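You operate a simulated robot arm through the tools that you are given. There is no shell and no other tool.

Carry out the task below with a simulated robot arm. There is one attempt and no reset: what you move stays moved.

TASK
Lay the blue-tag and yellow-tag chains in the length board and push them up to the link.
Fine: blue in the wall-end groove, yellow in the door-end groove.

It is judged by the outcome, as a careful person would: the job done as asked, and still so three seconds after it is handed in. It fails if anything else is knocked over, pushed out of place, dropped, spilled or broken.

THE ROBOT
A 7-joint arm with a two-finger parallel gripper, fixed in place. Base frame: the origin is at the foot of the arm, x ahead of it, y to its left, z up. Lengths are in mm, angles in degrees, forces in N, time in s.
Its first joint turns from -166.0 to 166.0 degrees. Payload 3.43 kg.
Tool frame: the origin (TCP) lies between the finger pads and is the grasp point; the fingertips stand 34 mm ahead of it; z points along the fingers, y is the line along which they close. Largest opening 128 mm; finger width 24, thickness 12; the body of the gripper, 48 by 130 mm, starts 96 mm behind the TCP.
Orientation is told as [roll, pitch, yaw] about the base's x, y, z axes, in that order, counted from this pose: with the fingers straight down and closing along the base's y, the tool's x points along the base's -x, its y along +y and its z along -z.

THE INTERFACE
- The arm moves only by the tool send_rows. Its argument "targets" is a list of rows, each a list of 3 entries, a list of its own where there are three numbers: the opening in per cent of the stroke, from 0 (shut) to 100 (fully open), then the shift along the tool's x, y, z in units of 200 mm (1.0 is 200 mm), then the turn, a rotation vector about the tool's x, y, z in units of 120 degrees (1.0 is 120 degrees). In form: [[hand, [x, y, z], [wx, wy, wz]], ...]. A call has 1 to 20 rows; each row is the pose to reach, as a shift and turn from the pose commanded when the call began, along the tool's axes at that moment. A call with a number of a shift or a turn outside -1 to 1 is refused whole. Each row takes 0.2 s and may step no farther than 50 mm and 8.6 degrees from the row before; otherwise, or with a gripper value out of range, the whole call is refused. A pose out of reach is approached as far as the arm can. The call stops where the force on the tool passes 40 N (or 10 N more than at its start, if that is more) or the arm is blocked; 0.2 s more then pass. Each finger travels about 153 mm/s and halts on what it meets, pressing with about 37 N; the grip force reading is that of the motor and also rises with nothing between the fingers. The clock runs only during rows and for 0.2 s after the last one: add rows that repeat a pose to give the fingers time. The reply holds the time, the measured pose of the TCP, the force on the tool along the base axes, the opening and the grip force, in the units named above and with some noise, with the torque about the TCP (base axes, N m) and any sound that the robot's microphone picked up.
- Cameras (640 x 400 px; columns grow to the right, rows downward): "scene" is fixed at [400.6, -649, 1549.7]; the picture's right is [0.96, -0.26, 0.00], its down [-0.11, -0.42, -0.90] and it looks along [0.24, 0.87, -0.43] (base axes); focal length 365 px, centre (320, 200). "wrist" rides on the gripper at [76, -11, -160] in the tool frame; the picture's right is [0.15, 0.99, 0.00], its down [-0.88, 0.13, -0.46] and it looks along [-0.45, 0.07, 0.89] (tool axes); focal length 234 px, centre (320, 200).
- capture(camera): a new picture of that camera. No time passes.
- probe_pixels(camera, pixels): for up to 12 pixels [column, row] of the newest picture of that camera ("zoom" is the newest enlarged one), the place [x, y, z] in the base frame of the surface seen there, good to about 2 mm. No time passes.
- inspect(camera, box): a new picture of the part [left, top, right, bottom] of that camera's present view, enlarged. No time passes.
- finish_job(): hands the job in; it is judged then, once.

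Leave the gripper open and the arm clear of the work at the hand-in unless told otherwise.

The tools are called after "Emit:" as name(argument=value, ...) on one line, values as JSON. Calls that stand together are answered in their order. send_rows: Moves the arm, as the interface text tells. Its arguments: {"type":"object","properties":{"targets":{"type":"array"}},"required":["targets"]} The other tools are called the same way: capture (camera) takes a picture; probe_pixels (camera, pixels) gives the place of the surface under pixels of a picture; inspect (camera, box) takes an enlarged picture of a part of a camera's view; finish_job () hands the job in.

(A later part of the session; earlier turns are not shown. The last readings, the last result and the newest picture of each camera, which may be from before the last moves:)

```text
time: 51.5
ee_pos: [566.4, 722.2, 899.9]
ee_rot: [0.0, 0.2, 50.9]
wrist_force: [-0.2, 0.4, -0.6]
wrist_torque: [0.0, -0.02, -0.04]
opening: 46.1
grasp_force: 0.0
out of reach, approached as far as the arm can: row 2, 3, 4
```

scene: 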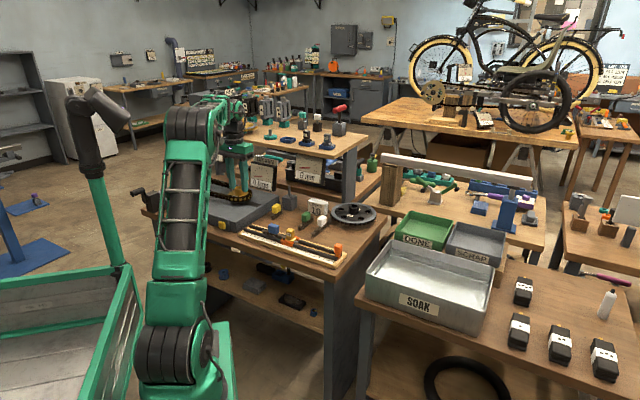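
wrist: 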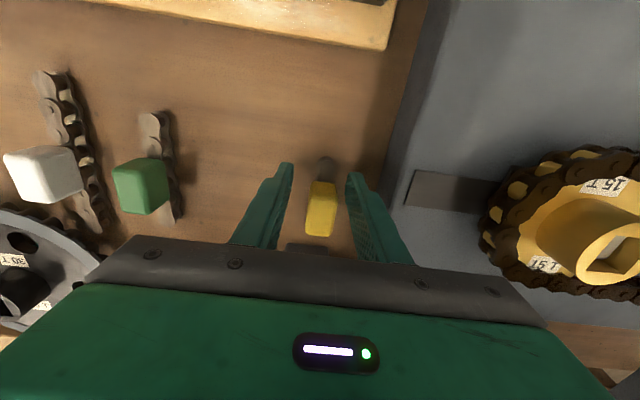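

Slightly worse, so I try the other direction: yaw about 37°.

Emit:
send_rows(targets=[[36, [0, 0, 0], [0, 0, 0.06]], [36, [0, 0, 0], [0, 0, 0.115]], [36, [-0.05, 0, 0], [0, 0, 0.115]], [36, [-0.1, 0.0, 0], [0, 0, 0.115]], [36, [-0.15, 0.0, 0], [0, 0, 0.115]], [36, [-0.15, 0.0, 0], [0, 0, 0.115]]])

```text
time: 52.9
ee_pos: [573.1, 722.1, 896.1]
ee_rot: [-0.1, 0.2, 37.0]
wrist_force: [0.3, 1.2, 0.8]
wrist_torque: [0.02, 0.01, 0.01]
opening: 46.1
grasp_force: 0.0
out of reach, approached as far as the arm can: row 3, 4, 5, 6
```

Only marginal change. The better option is to tilt the tool a few degrees outward about the closing axis. The pads stay flat on the tag's sides and the fingers reach further. First I return to yaw 45° at t≈897, s=-115.7, z≈905.

Emit:
send_rows(targets=[[36, [0.05, 0.02, -0.02], [0, 0, -0.033]], [36, [0.1, 0.038, -0.045], [0, 0, -0.0667]], [36, [0.1, 0.038, -0.045], [0, 0, -0.0667]]])

```text
time: 53.7
ee_pos: [552.4, 714.5, 904.4]
ee_rot: [-0.1, 0.1, 45.1]
wrist_force: [0.2, -0.1, -0.5]
wrist_torque: [0.03, 0.02, 0.01]
opening: 46.2
grasp_force: 0.0
```

Now I tilt 7° outward and extend toward t≈943 at this safe height (fingertips about z 870, above the tag top at 856).

Emit:
send_rows(targets=[[36, [0, 0, 0], [0, -0.03, 0]], [36, [0, 0, 0], [0, -0.06, 0]], [36, [-0.08, 0, 0], [0, -0.06, 0]], [36, [-0.16, 0, 0], [0, -0.06, 0]], [36, [-0.237, 0.003, 0], [0, -0.06, 0]], [36, [-0.237, 0.003, 0], [0, -0.06, 0]]])

Emit:
capture(camera="wrist")

```text
time: 55.1
ee_pos: [584.3, 748.9, 905.5]
ee_rot: [-0.1, -7.1, 45.0]
wrist_force: [0.4, 0.5, 0.4]
wrist_torque: [-0.01, 0.01, 0.01]
opening: 46.1
grasp_force: 0.0
out of reach, approached as far as the arm can: row 5
```

```text
taken
```

wrist: 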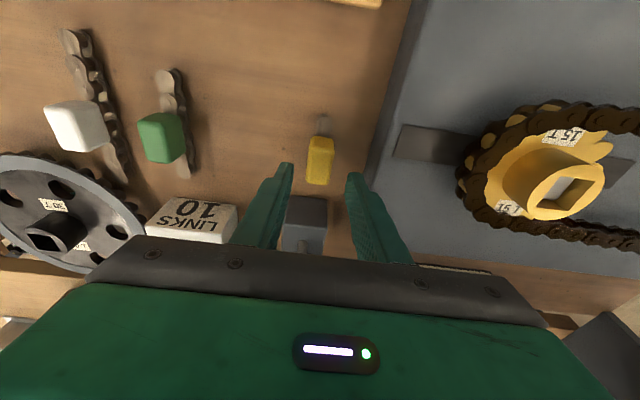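

Reached s=-116.4, t=942.8 with a 7° tilt. Fingers straddle the tag. I descend 45 mm vertically, which in the tilted tool frame is x +0.12, z +0.99 per unit.

Emit:
send_rows(targets=[[36, [0.007, 0, 0.056], [0, 0, 0]], [36, [0.014, 0, 0.112], [0, 0, 0]], [36, [0.021, 0, 0.168], [0, 0, 0]], [36, [0.0274, 0, 0.2233], [0, 0, 0]], [36, [0.0274, 0, 0.2233], [0, 0, 0]]])

Emit:
capture(camera="wrist")

Emit:
inspect(camera="scene", box=[250, 180, 330, 240])

```text
time: 56.3
ee_pos: [584.3, 749.2, 860.6]
ee_rot: [0.0, -7.1, 45.1]
wrist_force: [0.2, -0.1, -0.3]
wrist_torque: [0.04, 0.02, -0.02]
opening: 46.1
grasp_force: 0.1
```

```text
taken
```

wrist: 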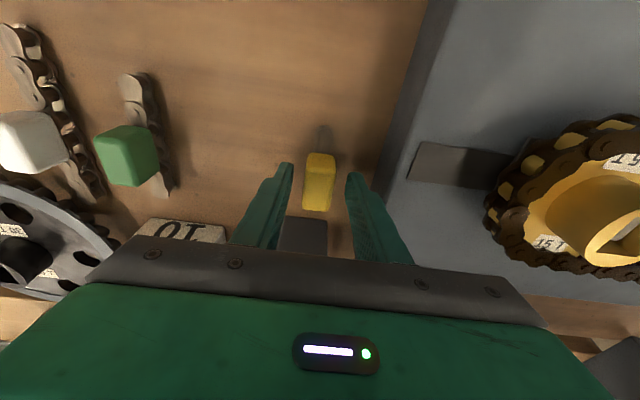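

```text
6.67 times, centred on (290, 210) of scene
```

zoom: 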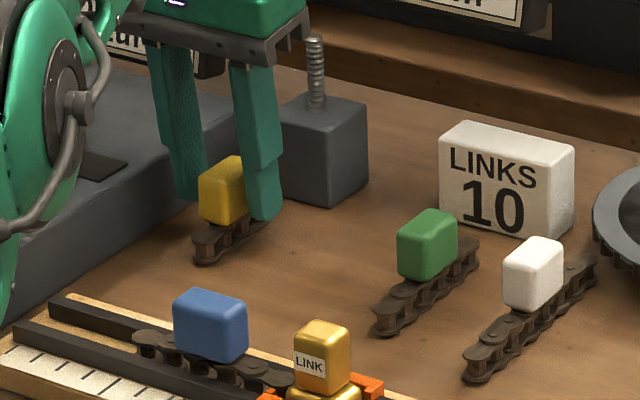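

Well placed at (584.3, 749.2, 860.6). Closing on the yellow tag.

Emit:
send_rows(targets=[[0, [0, 0, 0], [0, 0, 0]], [0, [0, 0, 0], [0, 0, 0]], [0, [0, 0, 0], [0, 0, 0]]])

Emit:
inspect(camera="scene", box=[250, 180, 330, 240])

```text
time: 57.1
ee_pos: [585.2, 750.1, 859.6]
ee_rot: [0.0, -7.0, 45.1]
wrist_force: [0.3, -1.1, 2.0]
wrist_torque: [-0.03, -0.03, -0.01]
opening: 22.9
grasp_force: 37.3
```

```text
6.67 times, centred on (290, 210) of scene
```

zoom: 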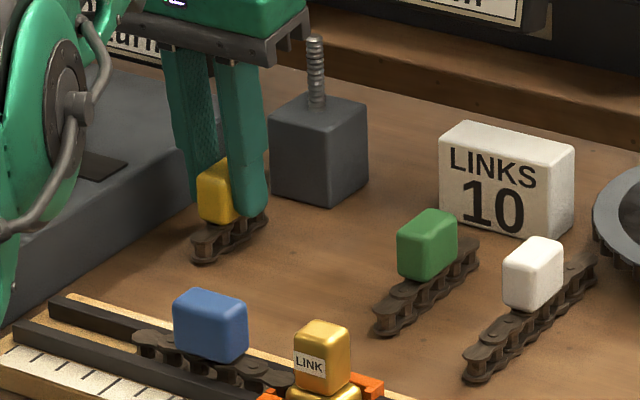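

Gripped at 22.9 mm. I lift vertically, then draw back to over the board line, keeping the 7° tilt.

Emit:
send_rows(targets=[[0, [-0.0091, 0, -0.0744], [0, 0, 0]], [0, [-0.0213, 0, -0.1737], [0, 0, 0]], [0, [0.0627, 0, -0.31], [0, 0, 0]], [0, [0.2211, 0, -0.4553], [0, 0, 0]], [0, [0.4074, 0, -0.579], [0, 0, 0]], [0, [0.606, 0, -0.6034], [0, 0, 0]], [0, [0.7697, 0, -0.6235], [0, 0, 0]], [0, [0.7697, 0, -0.6235], [0, 0, 0]]])

Emit:
inspect(camera="scene", box=[200, 160, 340, 260])

```text
time: 58.9
ee_pos: [509.7, 674.6, 963.8]
ee_rot: [0.0, -7.0, 45.1]
wrist_force: [-0.3, 0.3, -0.7]
wrist_torque: [-0.04, 0.0, 0.01]
opening: 23.2
grasp_force: 36.5
out of reach, approached as far as the arm can: row 6, 7, 8
```

```text
4.00 times, centred on (270, 210) of scene
```

zoom: 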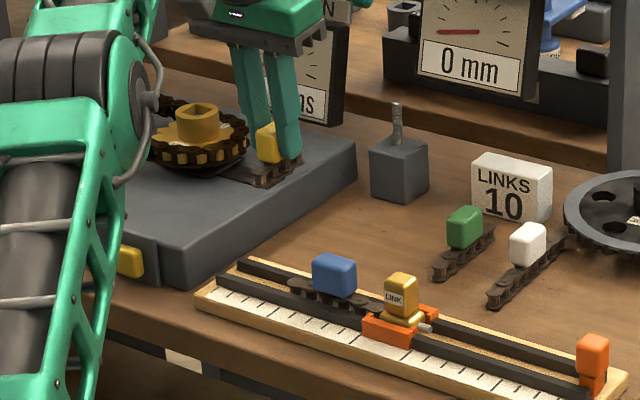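

While drawn back with the outward tilt, the reach clips again on the inner side. A cleaner way: set yellow down on the empty bench spot nearer in (s≈-65, t≈890, where blue used to be), untilt, and regrip it vertically. I move over that spot first.

Emit:
send_rows(targets=[[0, [-0.13, -0.13, 0.016], [0, 0, 0]], [0, [-0.261, -0.258, 0.032], [0, 0, 0]], [0, [-0.243, -0.258, 0.18], [0, 0, 0]], [0, [-0.224, -0.258, 0.33], [0, 0, 0]], [0, [-0.224, -0.258, 0.33], [0, 0, 0]]])

Emit:
inspect(camera="scene", box=[240, 180, 340, 250])

Emit:
capture(camera="wrist")

```text
time: 60.1
ee_pos: [585.1, 676.2, 902.4]
ee_rot: [0.0, -7.2, 45.2]
wrist_force: [0.1, 0.2, -0.7]
wrist_torque: [0.04, -0.02, 0.02]
opening: 22.9
grasp_force: 36.6
```

```text
5.71 times, centred on (290, 215) of scene
```

zoom: 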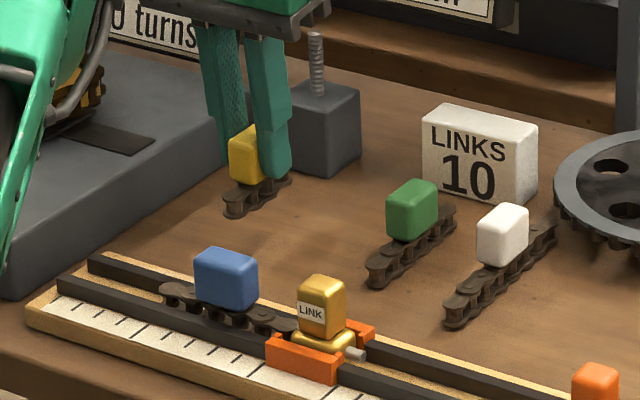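

```text
taken
```

wrist: 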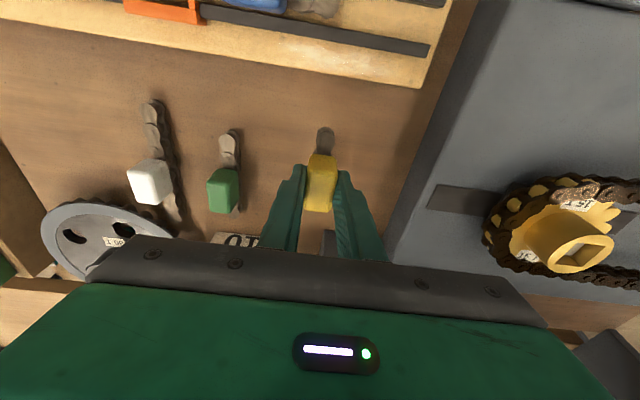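

Clear spot below. I lower the last 42 mm gently.

Emit:
send_rows(targets=[[0, [0.0122, 0, 0.0993], [0, 0, 0]], [0, [0.0201, 0, 0.1638], [0, 0, 0]], [0, [0.0232, 0, 0.1886], [0, 0, 0]], [0, [0.0247, 0, 0.201], [0, 0, 0]], [0, [0.0253, 0, 0.206], [0, 0, 0]], [0, [0.0253, 0, 0.206], [0, 0, 0]]])

Emit:
inspect(camera="scene", box=[260, 195, 310, 230])

```text
time: 61.5
ee_pos: [586.0, 674.7, 861.1]
ee_rot: [-0.1, -7.2, 45.2]
wrist_force: [0.4, 0.6, -1.4]
wrist_torque: [-0.01, 0.01, 0.02]
opening: 22.8
grasp_force: 36.7
```

```text
11.43 times, centred on (285, 212) of scene
```

zoom: 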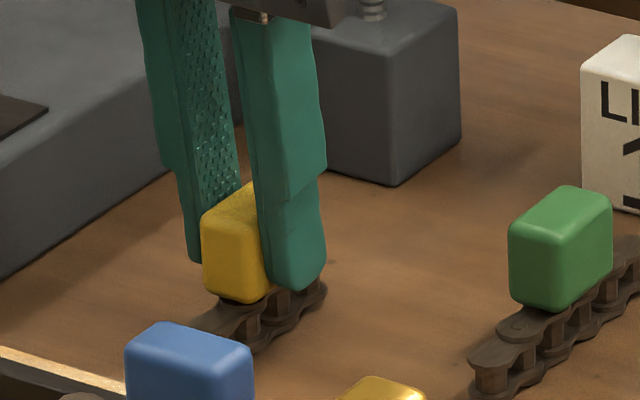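

About 1 mm to go (Fz -1.4 N, still carrying). I lower by small steps until it rests.

Emit:
send_rows(targets=[[0, [0.0006, 0, 0.005], [0, 0, 0]], [0, [0.001, 0, 0.008], [0, 0, 0]], [0, [0.001, 0, 0.008], [0, 0, 0]]])

```text
time: 62.3
ee_pos: [585.4, 673.5, 860.3]
ee_rot: [-0.1, -7.0, 45.0]
wrist_force: [-0.5, 0.0, 1.0]
wrist_torque: [0.01, 0.02, 0.05]
opening: 22.8
grasp_force: 37.1
```

Fz changed sign to +1 N, so yellow is resting on the bench. I open to 36%, then untilt in place around the tag.

Emit:
send_rows(targets=[[20, [0, 0, 0], [0, 0, 0]], [36, [0, 0, 0], [0, 0, 0]], [36, [0, 0, 0], [0, 0, 0]], [36, [0, 0, 0], [0, 0.02, 0]], [36, [0, 0, 0], [0, 0.04, 0]], [36, [0, 0, 0], [0, 0.0583, 0]], [36, [0, 0, 0], [0, 0.0583, 0]]])

Emit:
inspect(camera="scene", box=[260, 195, 310, 230])

Emit:
capture(camera="wrist")

```text
time: 63.9
ee_pos: [586.1, 674.6, 860.1]
ee_rot: [-0.1, 0.0, 45.1]
wrist_force: [-0.1, -0.3, -0.7]
wrist_torque: [-0.03, 0.04, 0.02]
opening: 46.0
grasp_force: 0.0
```

```text
11.43 times, centred on (285, 212) of scene
```

zoom: 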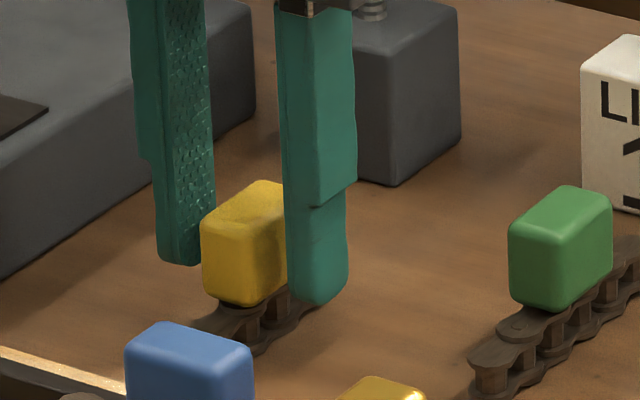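

```text
taken
```

wrist: 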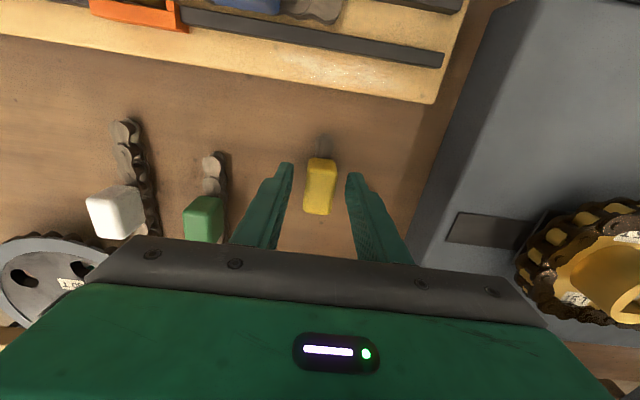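

The tool is vertical and centred on the yellow tag. I regrip, then lift and draw back over the board (z≈965).

Emit:
send_rows(targets=[[0, [0, 0, 0], [0, 0, 0]], [0, [0, 0, 0], [0, 0, 0]], [0, [0, 0, 0], [0, 0, 0]], [0, [0, 0, -0.08], [0, 0, 0]], [0, [0, 0, -0.22], [0, 0, 0]], [0, [0, 0, -0.38], [0, 0, 0]], [0, [0.1, 0, -0.525], [0, 0, 0]], [0, [0.25, 0, -0.525], [0, 0, 0]], [0, [0.4, 0, -0.525], [0, 0, 0]], [0, [0.4, 0, -0.525], [0, 0, 0]]])

Emit:
inspect(camera="scene", box=[230, 170, 340, 260])

```text
time: 66.1
ee_pos: [529.0, 617.5, 964.5]
ee_rot: [0.0, -0.1, 45.1]
wrist_force: [-0.5, 0.0, -1.3]
wrist_torque: [0.0, -0.01, 0.01]
opening: 23.0
grasp_force: 36.9
```

```text
4.44 times, centred on (285, 215) of scene
```

zoom: 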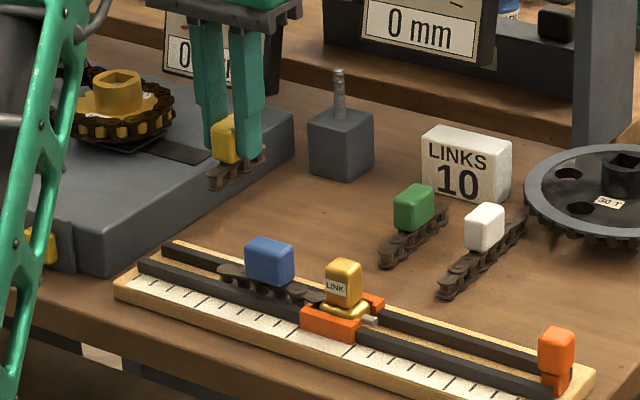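

Now I carry it along the board toward the door end while turning to yaw -45° (chain bottom about z 904, above the link knob at 877).

Emit:
send_rows(targets=[[0, [0.016, -0.09, 0], [0, 0, 0.0682]], [0, [0.033, -0.18, 0], [0, 0, 0.1364]], [0, [0.049, -0.27, 0], [0, 0, 0.2045]], [0, [0.066, -0.36, 0], [0, 0, 0.2727]], [0, [0.082, -0.45, 0], [0, 0, 0.3409]], [0, [0.099, -0.54, 0], [0, 0, 0.4091]], [0, [0.115, -0.63, 0], [0, 0, 0.4773]], [0, [0.132, -0.72, 0], [0, 0, 0.5455]], [0, [0.148, -0.81, 0], [0, 0, 0.6136]], [0, [0.165, -0.9, 0], [0, 0, 0.6818]], [0, [0.181, -0.99, 0], [0, 0, 0.751]], [0, [0.181, -0.99, 0], [0, 0, 0.751]]])

Emit:
inspect(camera="scene", box=[230, 170, 360, 270])

Emit:
capture(camera="wrist")

```text
time: 68.7
ee_pos: [644.4, 452.2, 964.6]
ee_rot: [0.1, 0.0, -45.1]
wrist_force: [0.0, 0.7, -1.1]
wrist_torque: [-0.02, -0.02, 0.0]
opening: 22.9
grasp_force: 37.0
```

```text
4.00 times, centred on (295, 220) of scene
```

zoom: 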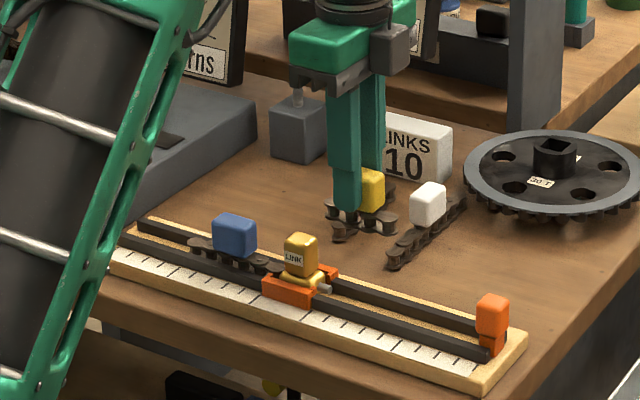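

```text
taken
```

wrist: 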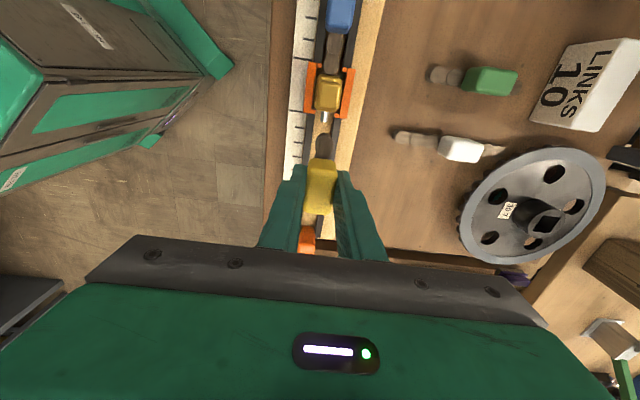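

Now at s=135.9, t=775.4, parallel to the door-end groove. I move 24 mm further toward the door, to keep off the link pin, and lower to z 897.

Emit:
send_rows(targets=[[0, [-0.06, 0, 0.05], [0, 0, 0]], [0, [-0.12, -0.002, 0.12], [0, 0, 0]], [0, [-0.12, -0.002, 0.23], [0, 0, 0]], [0, [-0.12, -0.002, 0.338], [0, 0, 0]], [0, [-0.12, -0.002, 0.338], [0, 0, 0]]])

Emit:
inspect(camera="wrist", box=[270, 40, 390, 240])

Emit:
inspect(camera="scene", box=[270, 210, 350, 270])

```text
time: 69.9
ee_pos: [659.1, 435.5, 897.1]
ee_rot: [0.1, -0.1, -45.0]
wrist_force: [-0.1, 0.2, -0.2]
wrist_torque: [0.01, 0.0, 0.01]
opening: 22.9
grasp_force: 36.4
```

```text
2.00 times, centred on (330, 140) of wrist
```

zoom: 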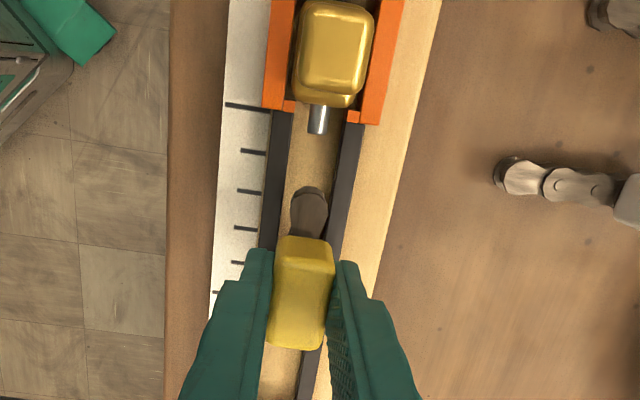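

```text
6.67 times, centred on (310, 240) of scene
```

zoom: 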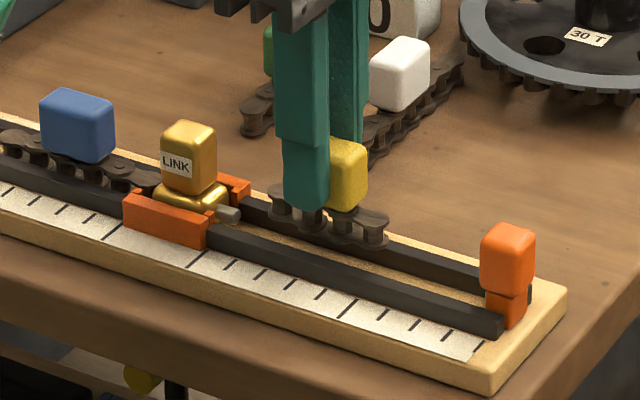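

Centred between the rails. I lower slowly to z≈879.

Emit:
send_rows(targets=[[0, [0, 0.002, 0.02], [0, 0, 0]], [0, [0, 0.002, 0.038], [0, 0, 0]], [0, [0, 0.002, 0.055], [0, 0, 0]], [0, [0, 0.002, 0.07], [0, 0, 0]], [0, [0, 0.002, 0.083], [0, 0, 0]], [0, [0, 0.002, 0.088], [0, 0, 0]], [0, [0, 0.002, 0.088], [0, 0, 0]]])

Emit:
inspect(camera="wrist", box=[270, 40, 390, 240])

Emit:
inspect(camera="scene", box=[270, 210, 350, 270])

```text
time: 71.5
ee_pos: [661.9, 436.2, 878.9]
ee_rot: [0.2, 0.0, -45.1]
wrist_force: [0.3, 0.1, -1.2]
wrist_torque: [0.01, 0.01, -0.01]
opening: 23.1
grasp_force: 37.2
```

```text
2.00 times, centred on (330, 140) of wrist
```

zoom: 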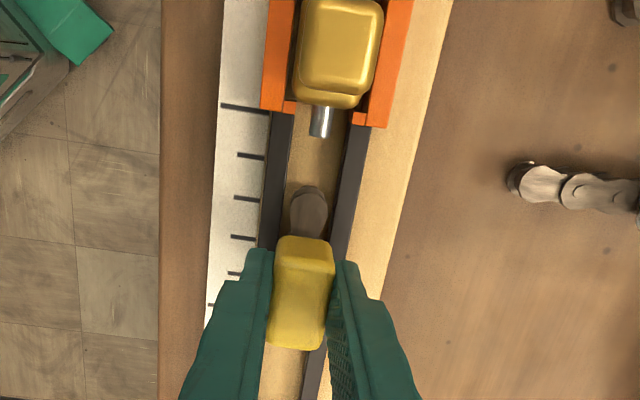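

```text
6.67 times, centred on (310, 240) of scene
```

zoom: 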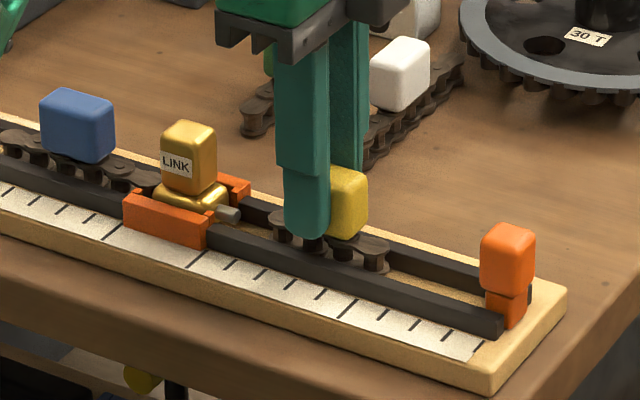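

It's in the door-end groove. I'll probe the gap between the chain's near end and the pin tip.

Emit:
capture(camera="wrist")

Emit:
probe_pixels(camera="wrist", pixels=[[324, 136], [325, 138], [325, 140], [324, 134], [327, 107], [326, 105], [322, 104], [322, 90], [332, 102], [320, 95], [323, 150], [323, 145]])

Emit:
inspect(camera="wrist", box=[290, 30, 370, 160])

```text
taken
```

wrist: 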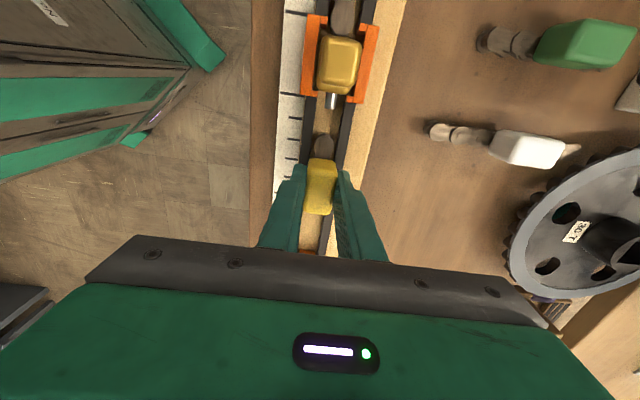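

```text
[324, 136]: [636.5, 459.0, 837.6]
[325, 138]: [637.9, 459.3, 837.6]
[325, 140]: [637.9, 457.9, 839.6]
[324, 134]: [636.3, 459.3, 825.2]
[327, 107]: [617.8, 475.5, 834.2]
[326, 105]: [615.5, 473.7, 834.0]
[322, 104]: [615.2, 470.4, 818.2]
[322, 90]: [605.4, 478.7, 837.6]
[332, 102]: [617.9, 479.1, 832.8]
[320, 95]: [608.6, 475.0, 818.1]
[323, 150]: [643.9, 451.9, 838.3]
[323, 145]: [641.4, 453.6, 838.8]
```

```text
3.08 times, centred on (330, 95) of wrist
```

zoom: 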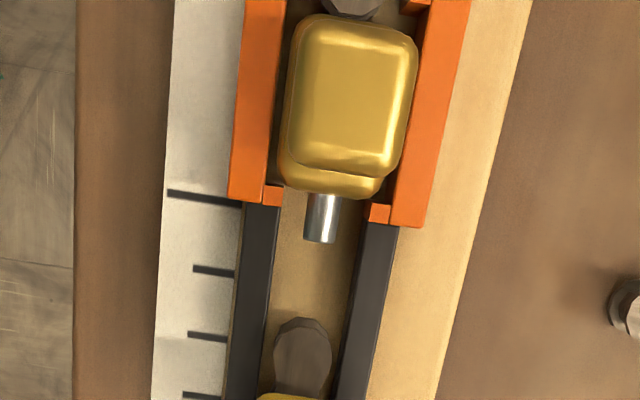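

The gap to the pin is about 23 mm. I slide toward the link 18 mm.

Emit:
send_rows(targets=[[0, [0.02, 0, 0], [0, 0, 0]], [0, [0.04, 0, 0], [0, 0, 0]], [0, [0.06, 0, 0], [0, 0, 0]], [0, [0.08, 0, 0], [0, 0, 0]], [0, [0.09, 0, 0], [0, 0, 0]], [0, [0.09, 0, 0], [0, 0, 0]]])

Emit:
inspect(camera="wrist", box=[290, 60, 370, 190])

Emit:
inspect(camera="scene", box=[270, 215, 330, 257])

```text
time: 72.9
ee_pos: [646.5, 448.9, 878.8]
ee_rot: [0.1, -0.1, -45.0]
wrist_force: [0.7, 0.5, -0.5]
wrist_torque: [0.04, 0.0, -0.02]
opening: 23.3
grasp_force: 37.2
```

```text
3.08 times, centred on (330, 125) of wrist
```

zoom: 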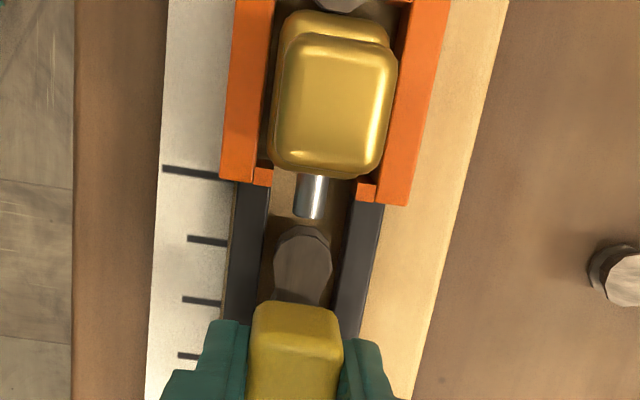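

```text
9.52 times, centred on (300, 236) of scene
```

zoom: 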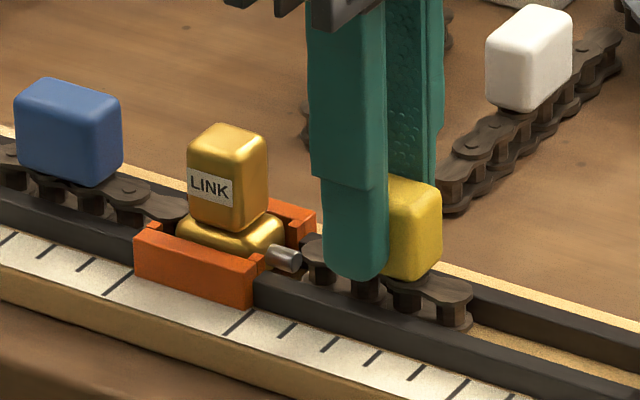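

About 4 mm gap left. I go on in 1 mm rows.

Emit:
send_rows(targets=[[0, [0.006, 0, 0], [0, 0, 0]], [0, [0.012, 0, 0], [0, 0, 0]], [0, [0.018, 0, 0], [0, 0, 0]], [0, [0.024, 0, 0], [0, 0, 0]], [0, [0.024, 0, 0], [0, 0, 0]]])

Emit:
inspect(camera="wrist", box=[290, 60, 370, 190])

Emit:
inspect(camera="scene", box=[270, 215, 330, 257])

```text
time: 74.1
ee_pos: [645.3, 452.3, 880.2]
ee_rot: [0.1, 0.1, -45.0]
wrist_force: [-0.1, -0.4, -0.3]
wrist_torque: [0.02, 0.03, 0.03]
opening: 23.0
grasp_force: 36.6
```

```text
3.08 times, centred on (330, 125) of wrist
```

zoom: 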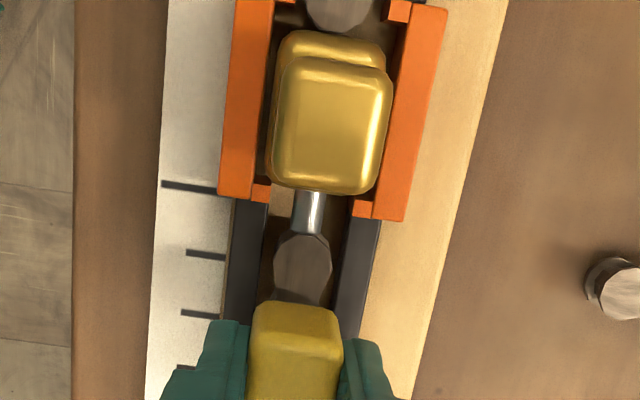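

```text
9.52 times, centred on (300, 236) of scene
```

zoom: 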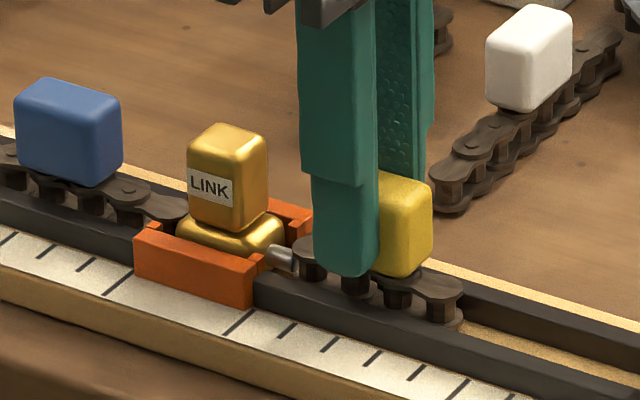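

The plate edge is now over the pin tip and there's no force yet. I continue in 1 mm rows.

Emit:
send_rows(targets=[[0, [0.005, 0, 0], [0, 0, 0]], [0, [0.01, 0, 0], [0, 0, 0]], [0, [0.015, 0, 0], [0, 0, 0]], [0, [0.015, 0, 0], [0, 0, 0]]])

Emit:
inspect(camera="wrist", box=[290, 60, 370, 190])

Emit:
inspect(camera="scene", box=[270, 215, 330, 257])

```text
time: 75.1
ee_pos: [643.8, 453.1, 880.3]
ee_rot: [0.1, 0.1, -45.0]
wrist_force: [-0.2, 0.2, -1.1]
wrist_torque: [0.03, 0.02, -0.01]
opening: 23.0
grasp_force: 37.2
```

```text
3.08 times, centred on (330, 125) of wrist
```

zoom: 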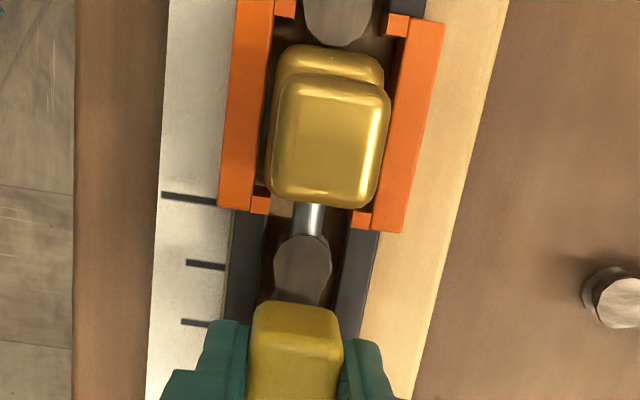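

```text
9.52 times, centred on (300, 236) of scene
```

zoom: 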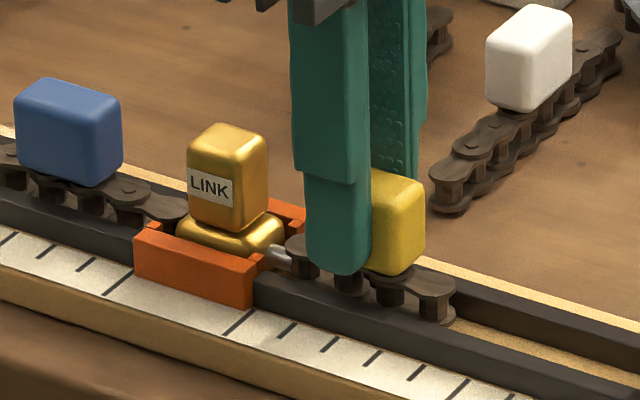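

The pin is passing between the chain's plates, still with no force. I continue.

Emit:
send_rows(targets=[[0, [0.005, 0, 0], [0, 0, 0]], [0, [0.01, 0, 0], [0, 0, 0]], [0, [0.015, 0, 0], [0, 0, 0]], [0, [0.015, 0, 0], [0, 0, 0]]])

Emit:
inspect(camera="wrist", box=[290, 60, 370, 190])

Emit:
inspect(camera="scene", box=[270, 215, 330, 257])

```text
time: 76.1
ee_pos: [640.5, 455.2, 879.5]
ee_rot: [0.1, 0.0, -45.0]
wrist_force: [-0.8, 0.4, -0.6]
wrist_torque: [-0.01, -0.02, -0.03]
opening: 23.2
grasp_force: 37.3
```

```text
3.08 times, centred on (330, 125) of wrist
```

zoom: 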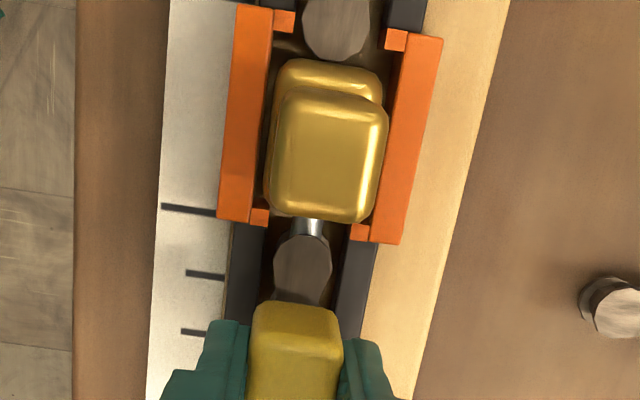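

```text
9.52 times, centred on (300, 236) of scene
```

zoom: 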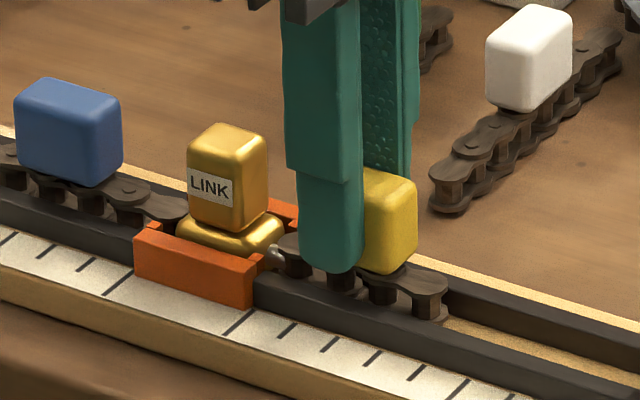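

Still free. About 5 mm remain to the gold body, so I continue in 1 mm rows.

Emit:
send_rows(targets=[[0, [0.005, 0, 0], [0, 0, 0]], [0, [0.01, 0, 0], [0, 0, 0]], [0, [0.015, 0, 0], [0, 0, 0]], [0, [0.015, 0, 0], [0, 0, 0]]])

Emit:
inspect(camera="wrist", box=[290, 60, 370, 190])

Emit:
inspect(camera="scene", box=[270, 215, 330, 257])

```text
time: 77.1
ee_pos: [639.0, 458.3, 879.8]
ee_rot: [0.1, 0.0, -45.0]
wrist_force: [0.7, -0.6, -1.3]
wrist_torque: [-0.01, -0.03, 0.03]
opening: 22.9
grasp_force: 37.3
```

```text
3.08 times, centred on (330, 125) of wrist
```

zoom: 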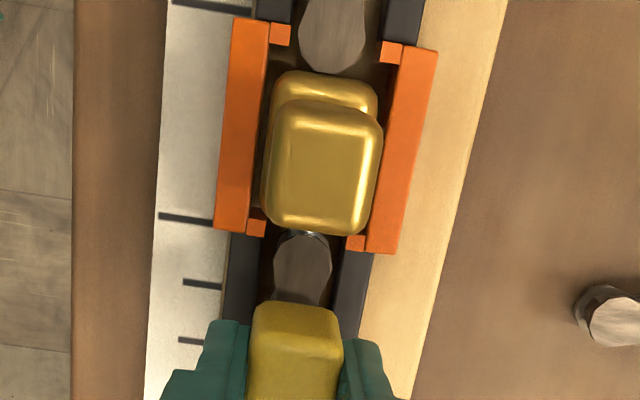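

```text
9.52 times, centred on (300, 236) of scene
```

zoom: 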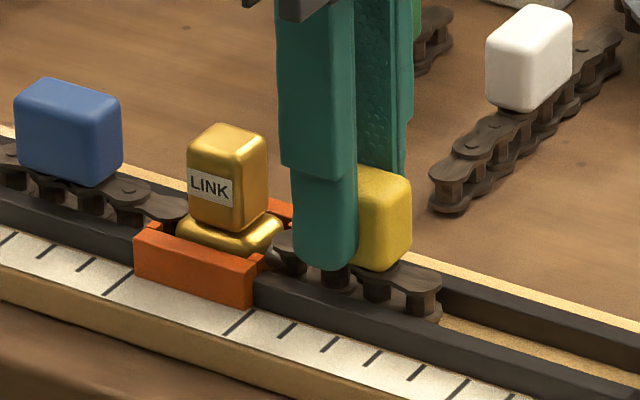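

A small reaction shows and the link is just beginning to nudge back. Two more 1 mm rows should confirm firm contact.

Emit:
send_rows(targets=[[0, [0.005, 0, 0], [0, 0, 0]], [0, [0.01, 0, 0], [0, 0, 0]], [0, [0.01, 0, 0], [0, 0, 0]]])

Emit:
inspect(camera="wrist", box=[290, 60, 370, 190])

Emit:
inspect(camera="scene", box=[270, 215, 330, 257])

```text
time: 77.9
ee_pos: [637.5, 458.7, 879.5]
ee_rot: [0.0, 0.0, -45.0]
wrist_force: [0.6, -0.8, -1.5]
wrist_torque: [-0.03, -0.06, 0.04]
opening: 23.0
grasp_force: 37.2
```

```text
3.08 times, centred on (330, 125) of wrist
```

zoom: 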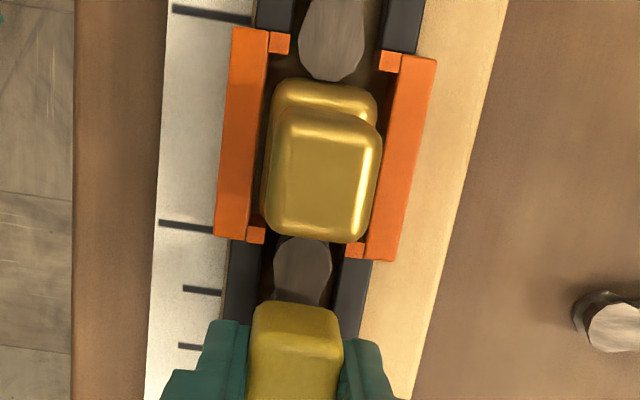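

```text
9.52 times, centred on (300, 236) of scene
```

zoom: 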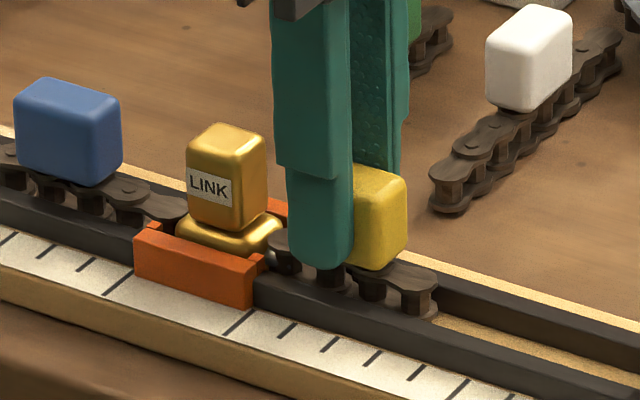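

The link slides lightly (about 1 N). I push 1.5 mm more to see whether the whole train is closed up.

Emit:
send_rows(targets=[[0, [0.004, 0, 0], [0, 0, 0]], [0, [0.008, 0, 0], [0, 0, 0]], [0, [0.008, 0, 0], [0, 0, 0]]])

Emit:
inspect(camera="wrist", box=[300, 40, 350, 120])

Emit:
inspect(camera="scene", box=[276, 222, 312, 248])

```text
time: 78.7
ee_pos: [636.7, 460.0, 879.6]
ee_rot: [0.1, 0.1, -45.0]
wrist_force: [-0.1, -0.5, 0.0]
wrist_torque: [0.0, 0.02, -0.02]
opening: 22.9
grasp_force: 37.5
```

```text
5.00 times, centred on (325, 80) of wrist
```

zoom: 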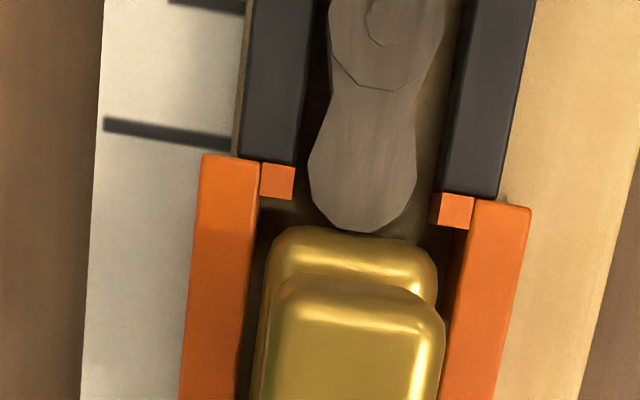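

```text
15.38 times, centred on (294, 235) of scene
```

zoom: 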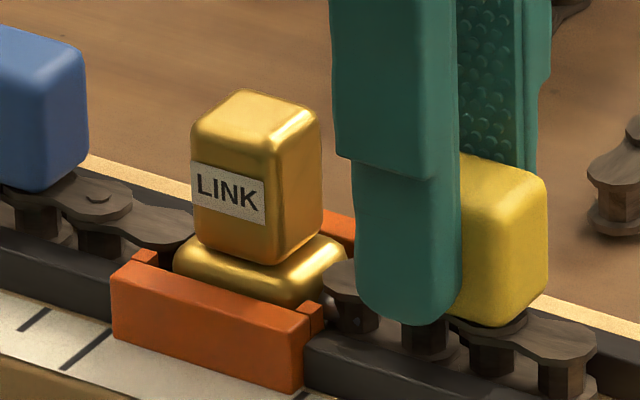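

The blue end and the link look in touch. I push another 1.5 mm for certainty on yellow.

Emit:
send_rows(targets=[[0, [0.004, 0, 0], [0, 0, 0]], [0, [0.008, 0, 0], [0, 0, 0]], [0, [0.008, 0, 0], [0, 0, 0]]])

Emit:
inspect(camera="wrist", box=[300, 50, 360, 170])

Emit:
inspect(camera="scene", box=[276, 222, 312, 248])

```text
time: 79.5
ee_pos: [634.6, 462.3, 879.6]
ee_rot: [0.0, -0.1, -45.0]
wrist_force: [0.2, -0.7, -0.7]
wrist_torque: [-0.02, -0.04, -0.02]
opening: 23.3
grasp_force: 37.1
```

```text
3.33 times, centred on (330, 110) of wrist
```

zoom: 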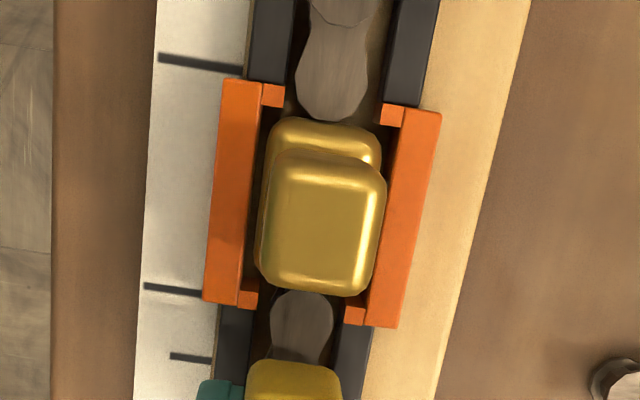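

```text
15.38 times, centred on (294, 235) of scene
```

zoom: 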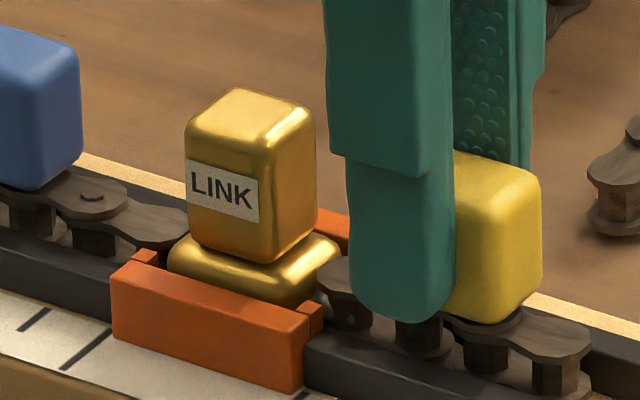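

Now yellow, link and blue all moved together (blue tag shifted about 1.5 mm), so the train is closed with no gaps, and the link is back near its original spot. I set yellow down on the groove floor and open.

Emit:
send_rows(targets=[[0, [0, 0, 0.004], [0, 0, 0]], [0, [0, 0, 0.008], [0, 0, 0]], [0, [0, 0, 0.008], [0, 0, 0]]])

```text
time: 80.3
ee_pos: [634.9, 461.0, 878.4]
ee_rot: [0.1, 0.0, -45.1]
wrist_force: [0.4, 0.0, -0.5]
wrist_torque: [-0.01, -0.06, 0.02]
opening: 22.9
grasp_force: 36.7
```

Emit:
send_rows(targets=[[0, [0, 0, 0.003], [0, 0, 0]], [0, [0, 0, 0.005], [0, 0, 0]], [0, [0, 0, 0.005], [0, 0, 0]]])

```text
time: 81.1
ee_pos: [634.6, 462.2, 878.2]
ee_rot: [0.1, 0.0, -45.1]
wrist_force: [0.5, -1.8, 9.6]
wrist_torque: [-0.14, -0.01, -0.01]
opening: 23.1
grasp_force: 36.9
```

Fz is +9.6 N, so yellow rests firmly on the floor. I release by opening to 40%.

Emit:
send_rows(targets=[[22, [0, 0, -0.002], [0, 0, 0]], [30, [0, 0, -0.002], [0, 0, 0]], [40, [0, 0, -0.002], [0, 0, 0]], [40, [0, 0, -0.002], [0, 0, 0]]])

Emit:
inspect(camera="scene", box=[260, 210, 332, 260])

Emit:
inspect(camera="wrist", box=[290, 40, 370, 240])

```text
time: 82.1
ee_pos: [635.5, 461.2, 877.1]
ee_rot: [0.1, 0.0, -45.0]
wrist_force: [-0.1, -0.4, 0.8]
wrist_torque: [0.01, -0.01, 0.01]
opening: 51.4
grasp_force: 0.1
```

```text
8.00 times, centred on (296, 235) of scene
```

zoom: 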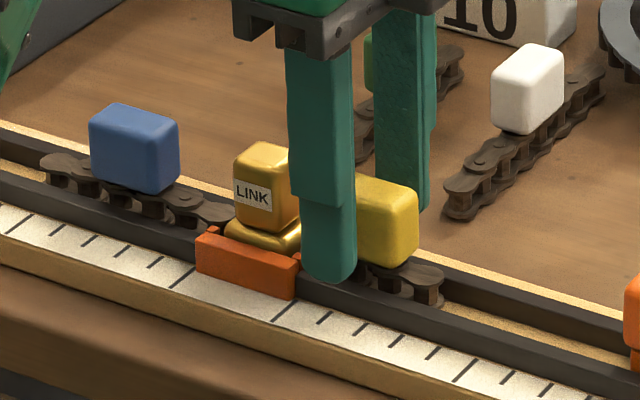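

```text
2.00 times, centred on (330, 140) of wrist
```

zoom: 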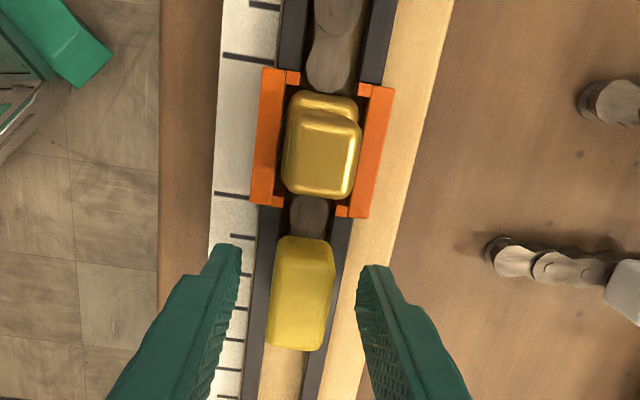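

Released cleanly. I lift straight up 120 mm and check everything from above.

Emit:
send_rows(targets=[[40, [0, 0, -0.1], [0, 0, 0]], [40, [0, 0, -0.25], [0, 0, 0]], [40, [0, 0, -0.42], [0, 0, 0]], [40, [0, 0, -0.6], [0, 0, 0]], [40, [0, 0, -0.6], [0, 0, 0]]])

Emit:
capture(camera="wrist")

Emit:
inspect(camera="wrist", box=[270, 0, 390, 240])

Emit:
inspect(camera="scene", box=[260, 210, 332, 260])

```text
time: 83.3
ee_pos: [635.5, 461.3, 997.4]
ee_rot: [0.1, -0.1, -45.1]
wrist_force: [0.0, -0.1, -0.4]
wrist_torque: [0.04, 0.01, -0.01]
opening: 51.3
grasp_force: 0.0
```

```text
taken
```

wrist: 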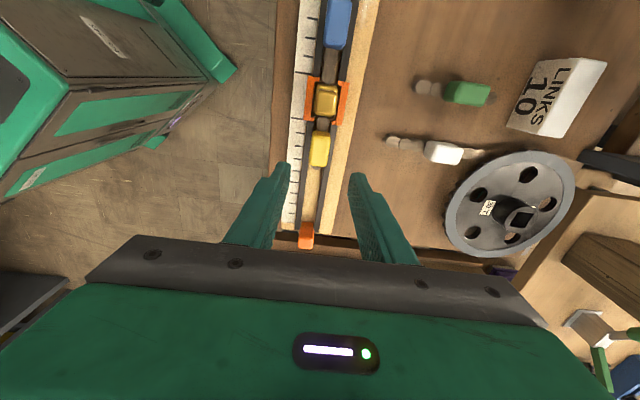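

```text
1.67 times, centred on (330, 120) of wrist
```

zoom: 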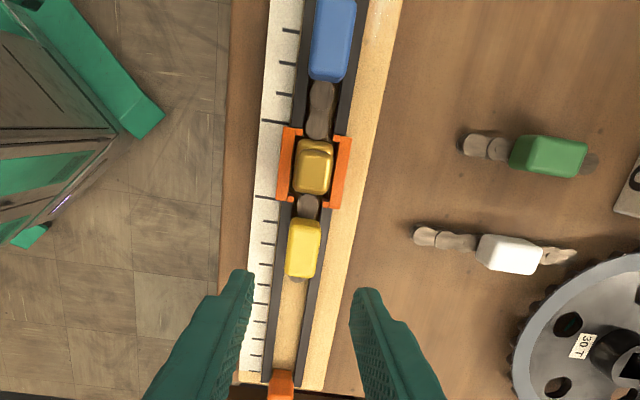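

```text
8.00 times, centred on (296, 235) of scene
```

zoom: 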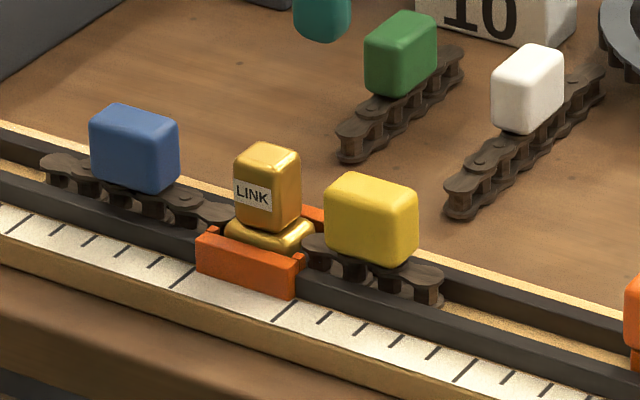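

I'll check the two contacts close up.

Emit:
inspect(camera="wrist", box=[300, 60, 350, 150])

Emit:
probe_pixels(camera="zoom", pixels=[[310, 140], [305, 110], [318, 95], [325, 100], [320, 150], [300, 260], [300, 270], [300, 280], [300, 285], [310, 88], [312, 82], [300, 250]])

Emit:
inspect(camera="scene", box=[280, 226, 310, 248])

```text
4.44 times, centred on (325, 105) of wrist
```

zoom: 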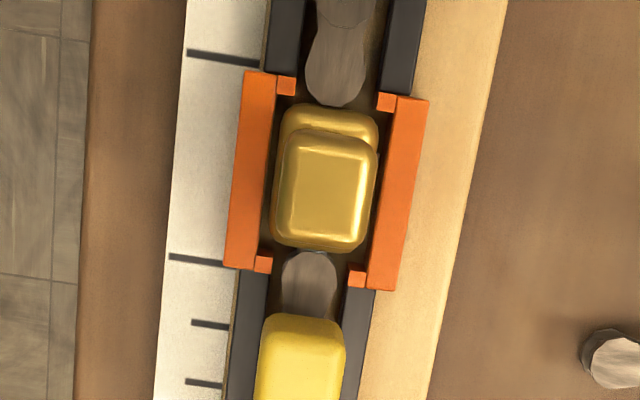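

```text
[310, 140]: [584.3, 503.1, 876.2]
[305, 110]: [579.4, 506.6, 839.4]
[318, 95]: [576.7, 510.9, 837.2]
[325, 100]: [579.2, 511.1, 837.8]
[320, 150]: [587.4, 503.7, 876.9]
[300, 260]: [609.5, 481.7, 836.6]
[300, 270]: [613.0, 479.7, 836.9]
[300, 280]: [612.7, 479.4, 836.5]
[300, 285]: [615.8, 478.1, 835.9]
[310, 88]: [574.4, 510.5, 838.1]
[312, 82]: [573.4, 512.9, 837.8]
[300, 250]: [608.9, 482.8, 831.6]
```

```text
16.00 times, centred on (295, 237) of scene
```

zoom: 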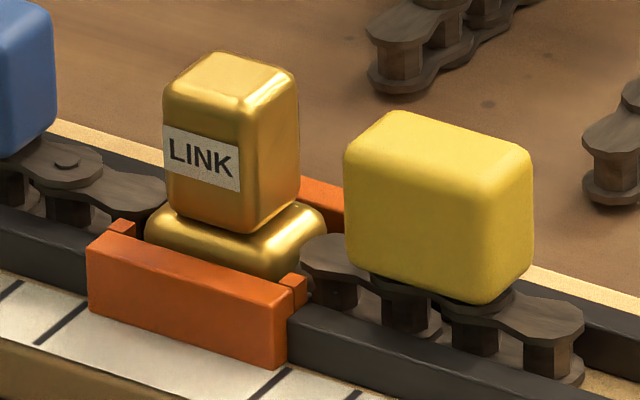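

Both ends touch the link. I'll verify the link's own position (originally centred at s≈69).

Emit:
inspect(camera="wrist", box=[300, 60, 350, 150])

Emit:
probe_pixels(camera="zoom", pixels=[[325, 190], [325, 135], [322, 240], [330, 106], [325, 246], [260, 175], [400, 190], [288, 87], [386, 102], [264, 265], [357, 278], [335, 103]])

```text
4.44 times, centred on (325, 105) of wrist
```

zoom: 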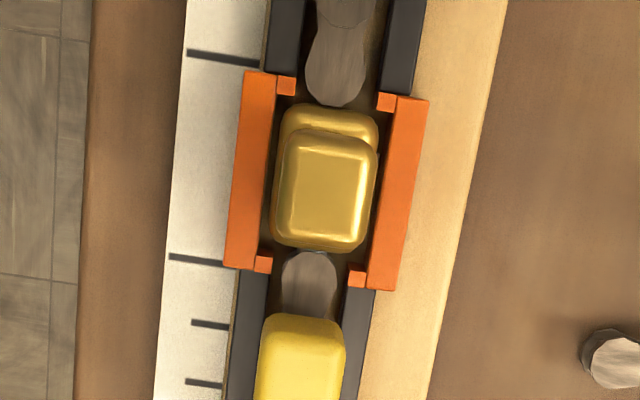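

```text
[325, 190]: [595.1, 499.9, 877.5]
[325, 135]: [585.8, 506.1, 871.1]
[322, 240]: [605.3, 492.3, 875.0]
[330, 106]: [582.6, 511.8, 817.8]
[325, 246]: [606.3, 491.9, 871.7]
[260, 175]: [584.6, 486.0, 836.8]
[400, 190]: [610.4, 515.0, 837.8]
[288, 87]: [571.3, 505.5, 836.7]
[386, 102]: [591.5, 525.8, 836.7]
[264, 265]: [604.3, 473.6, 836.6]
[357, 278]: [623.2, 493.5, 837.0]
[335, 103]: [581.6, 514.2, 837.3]
```

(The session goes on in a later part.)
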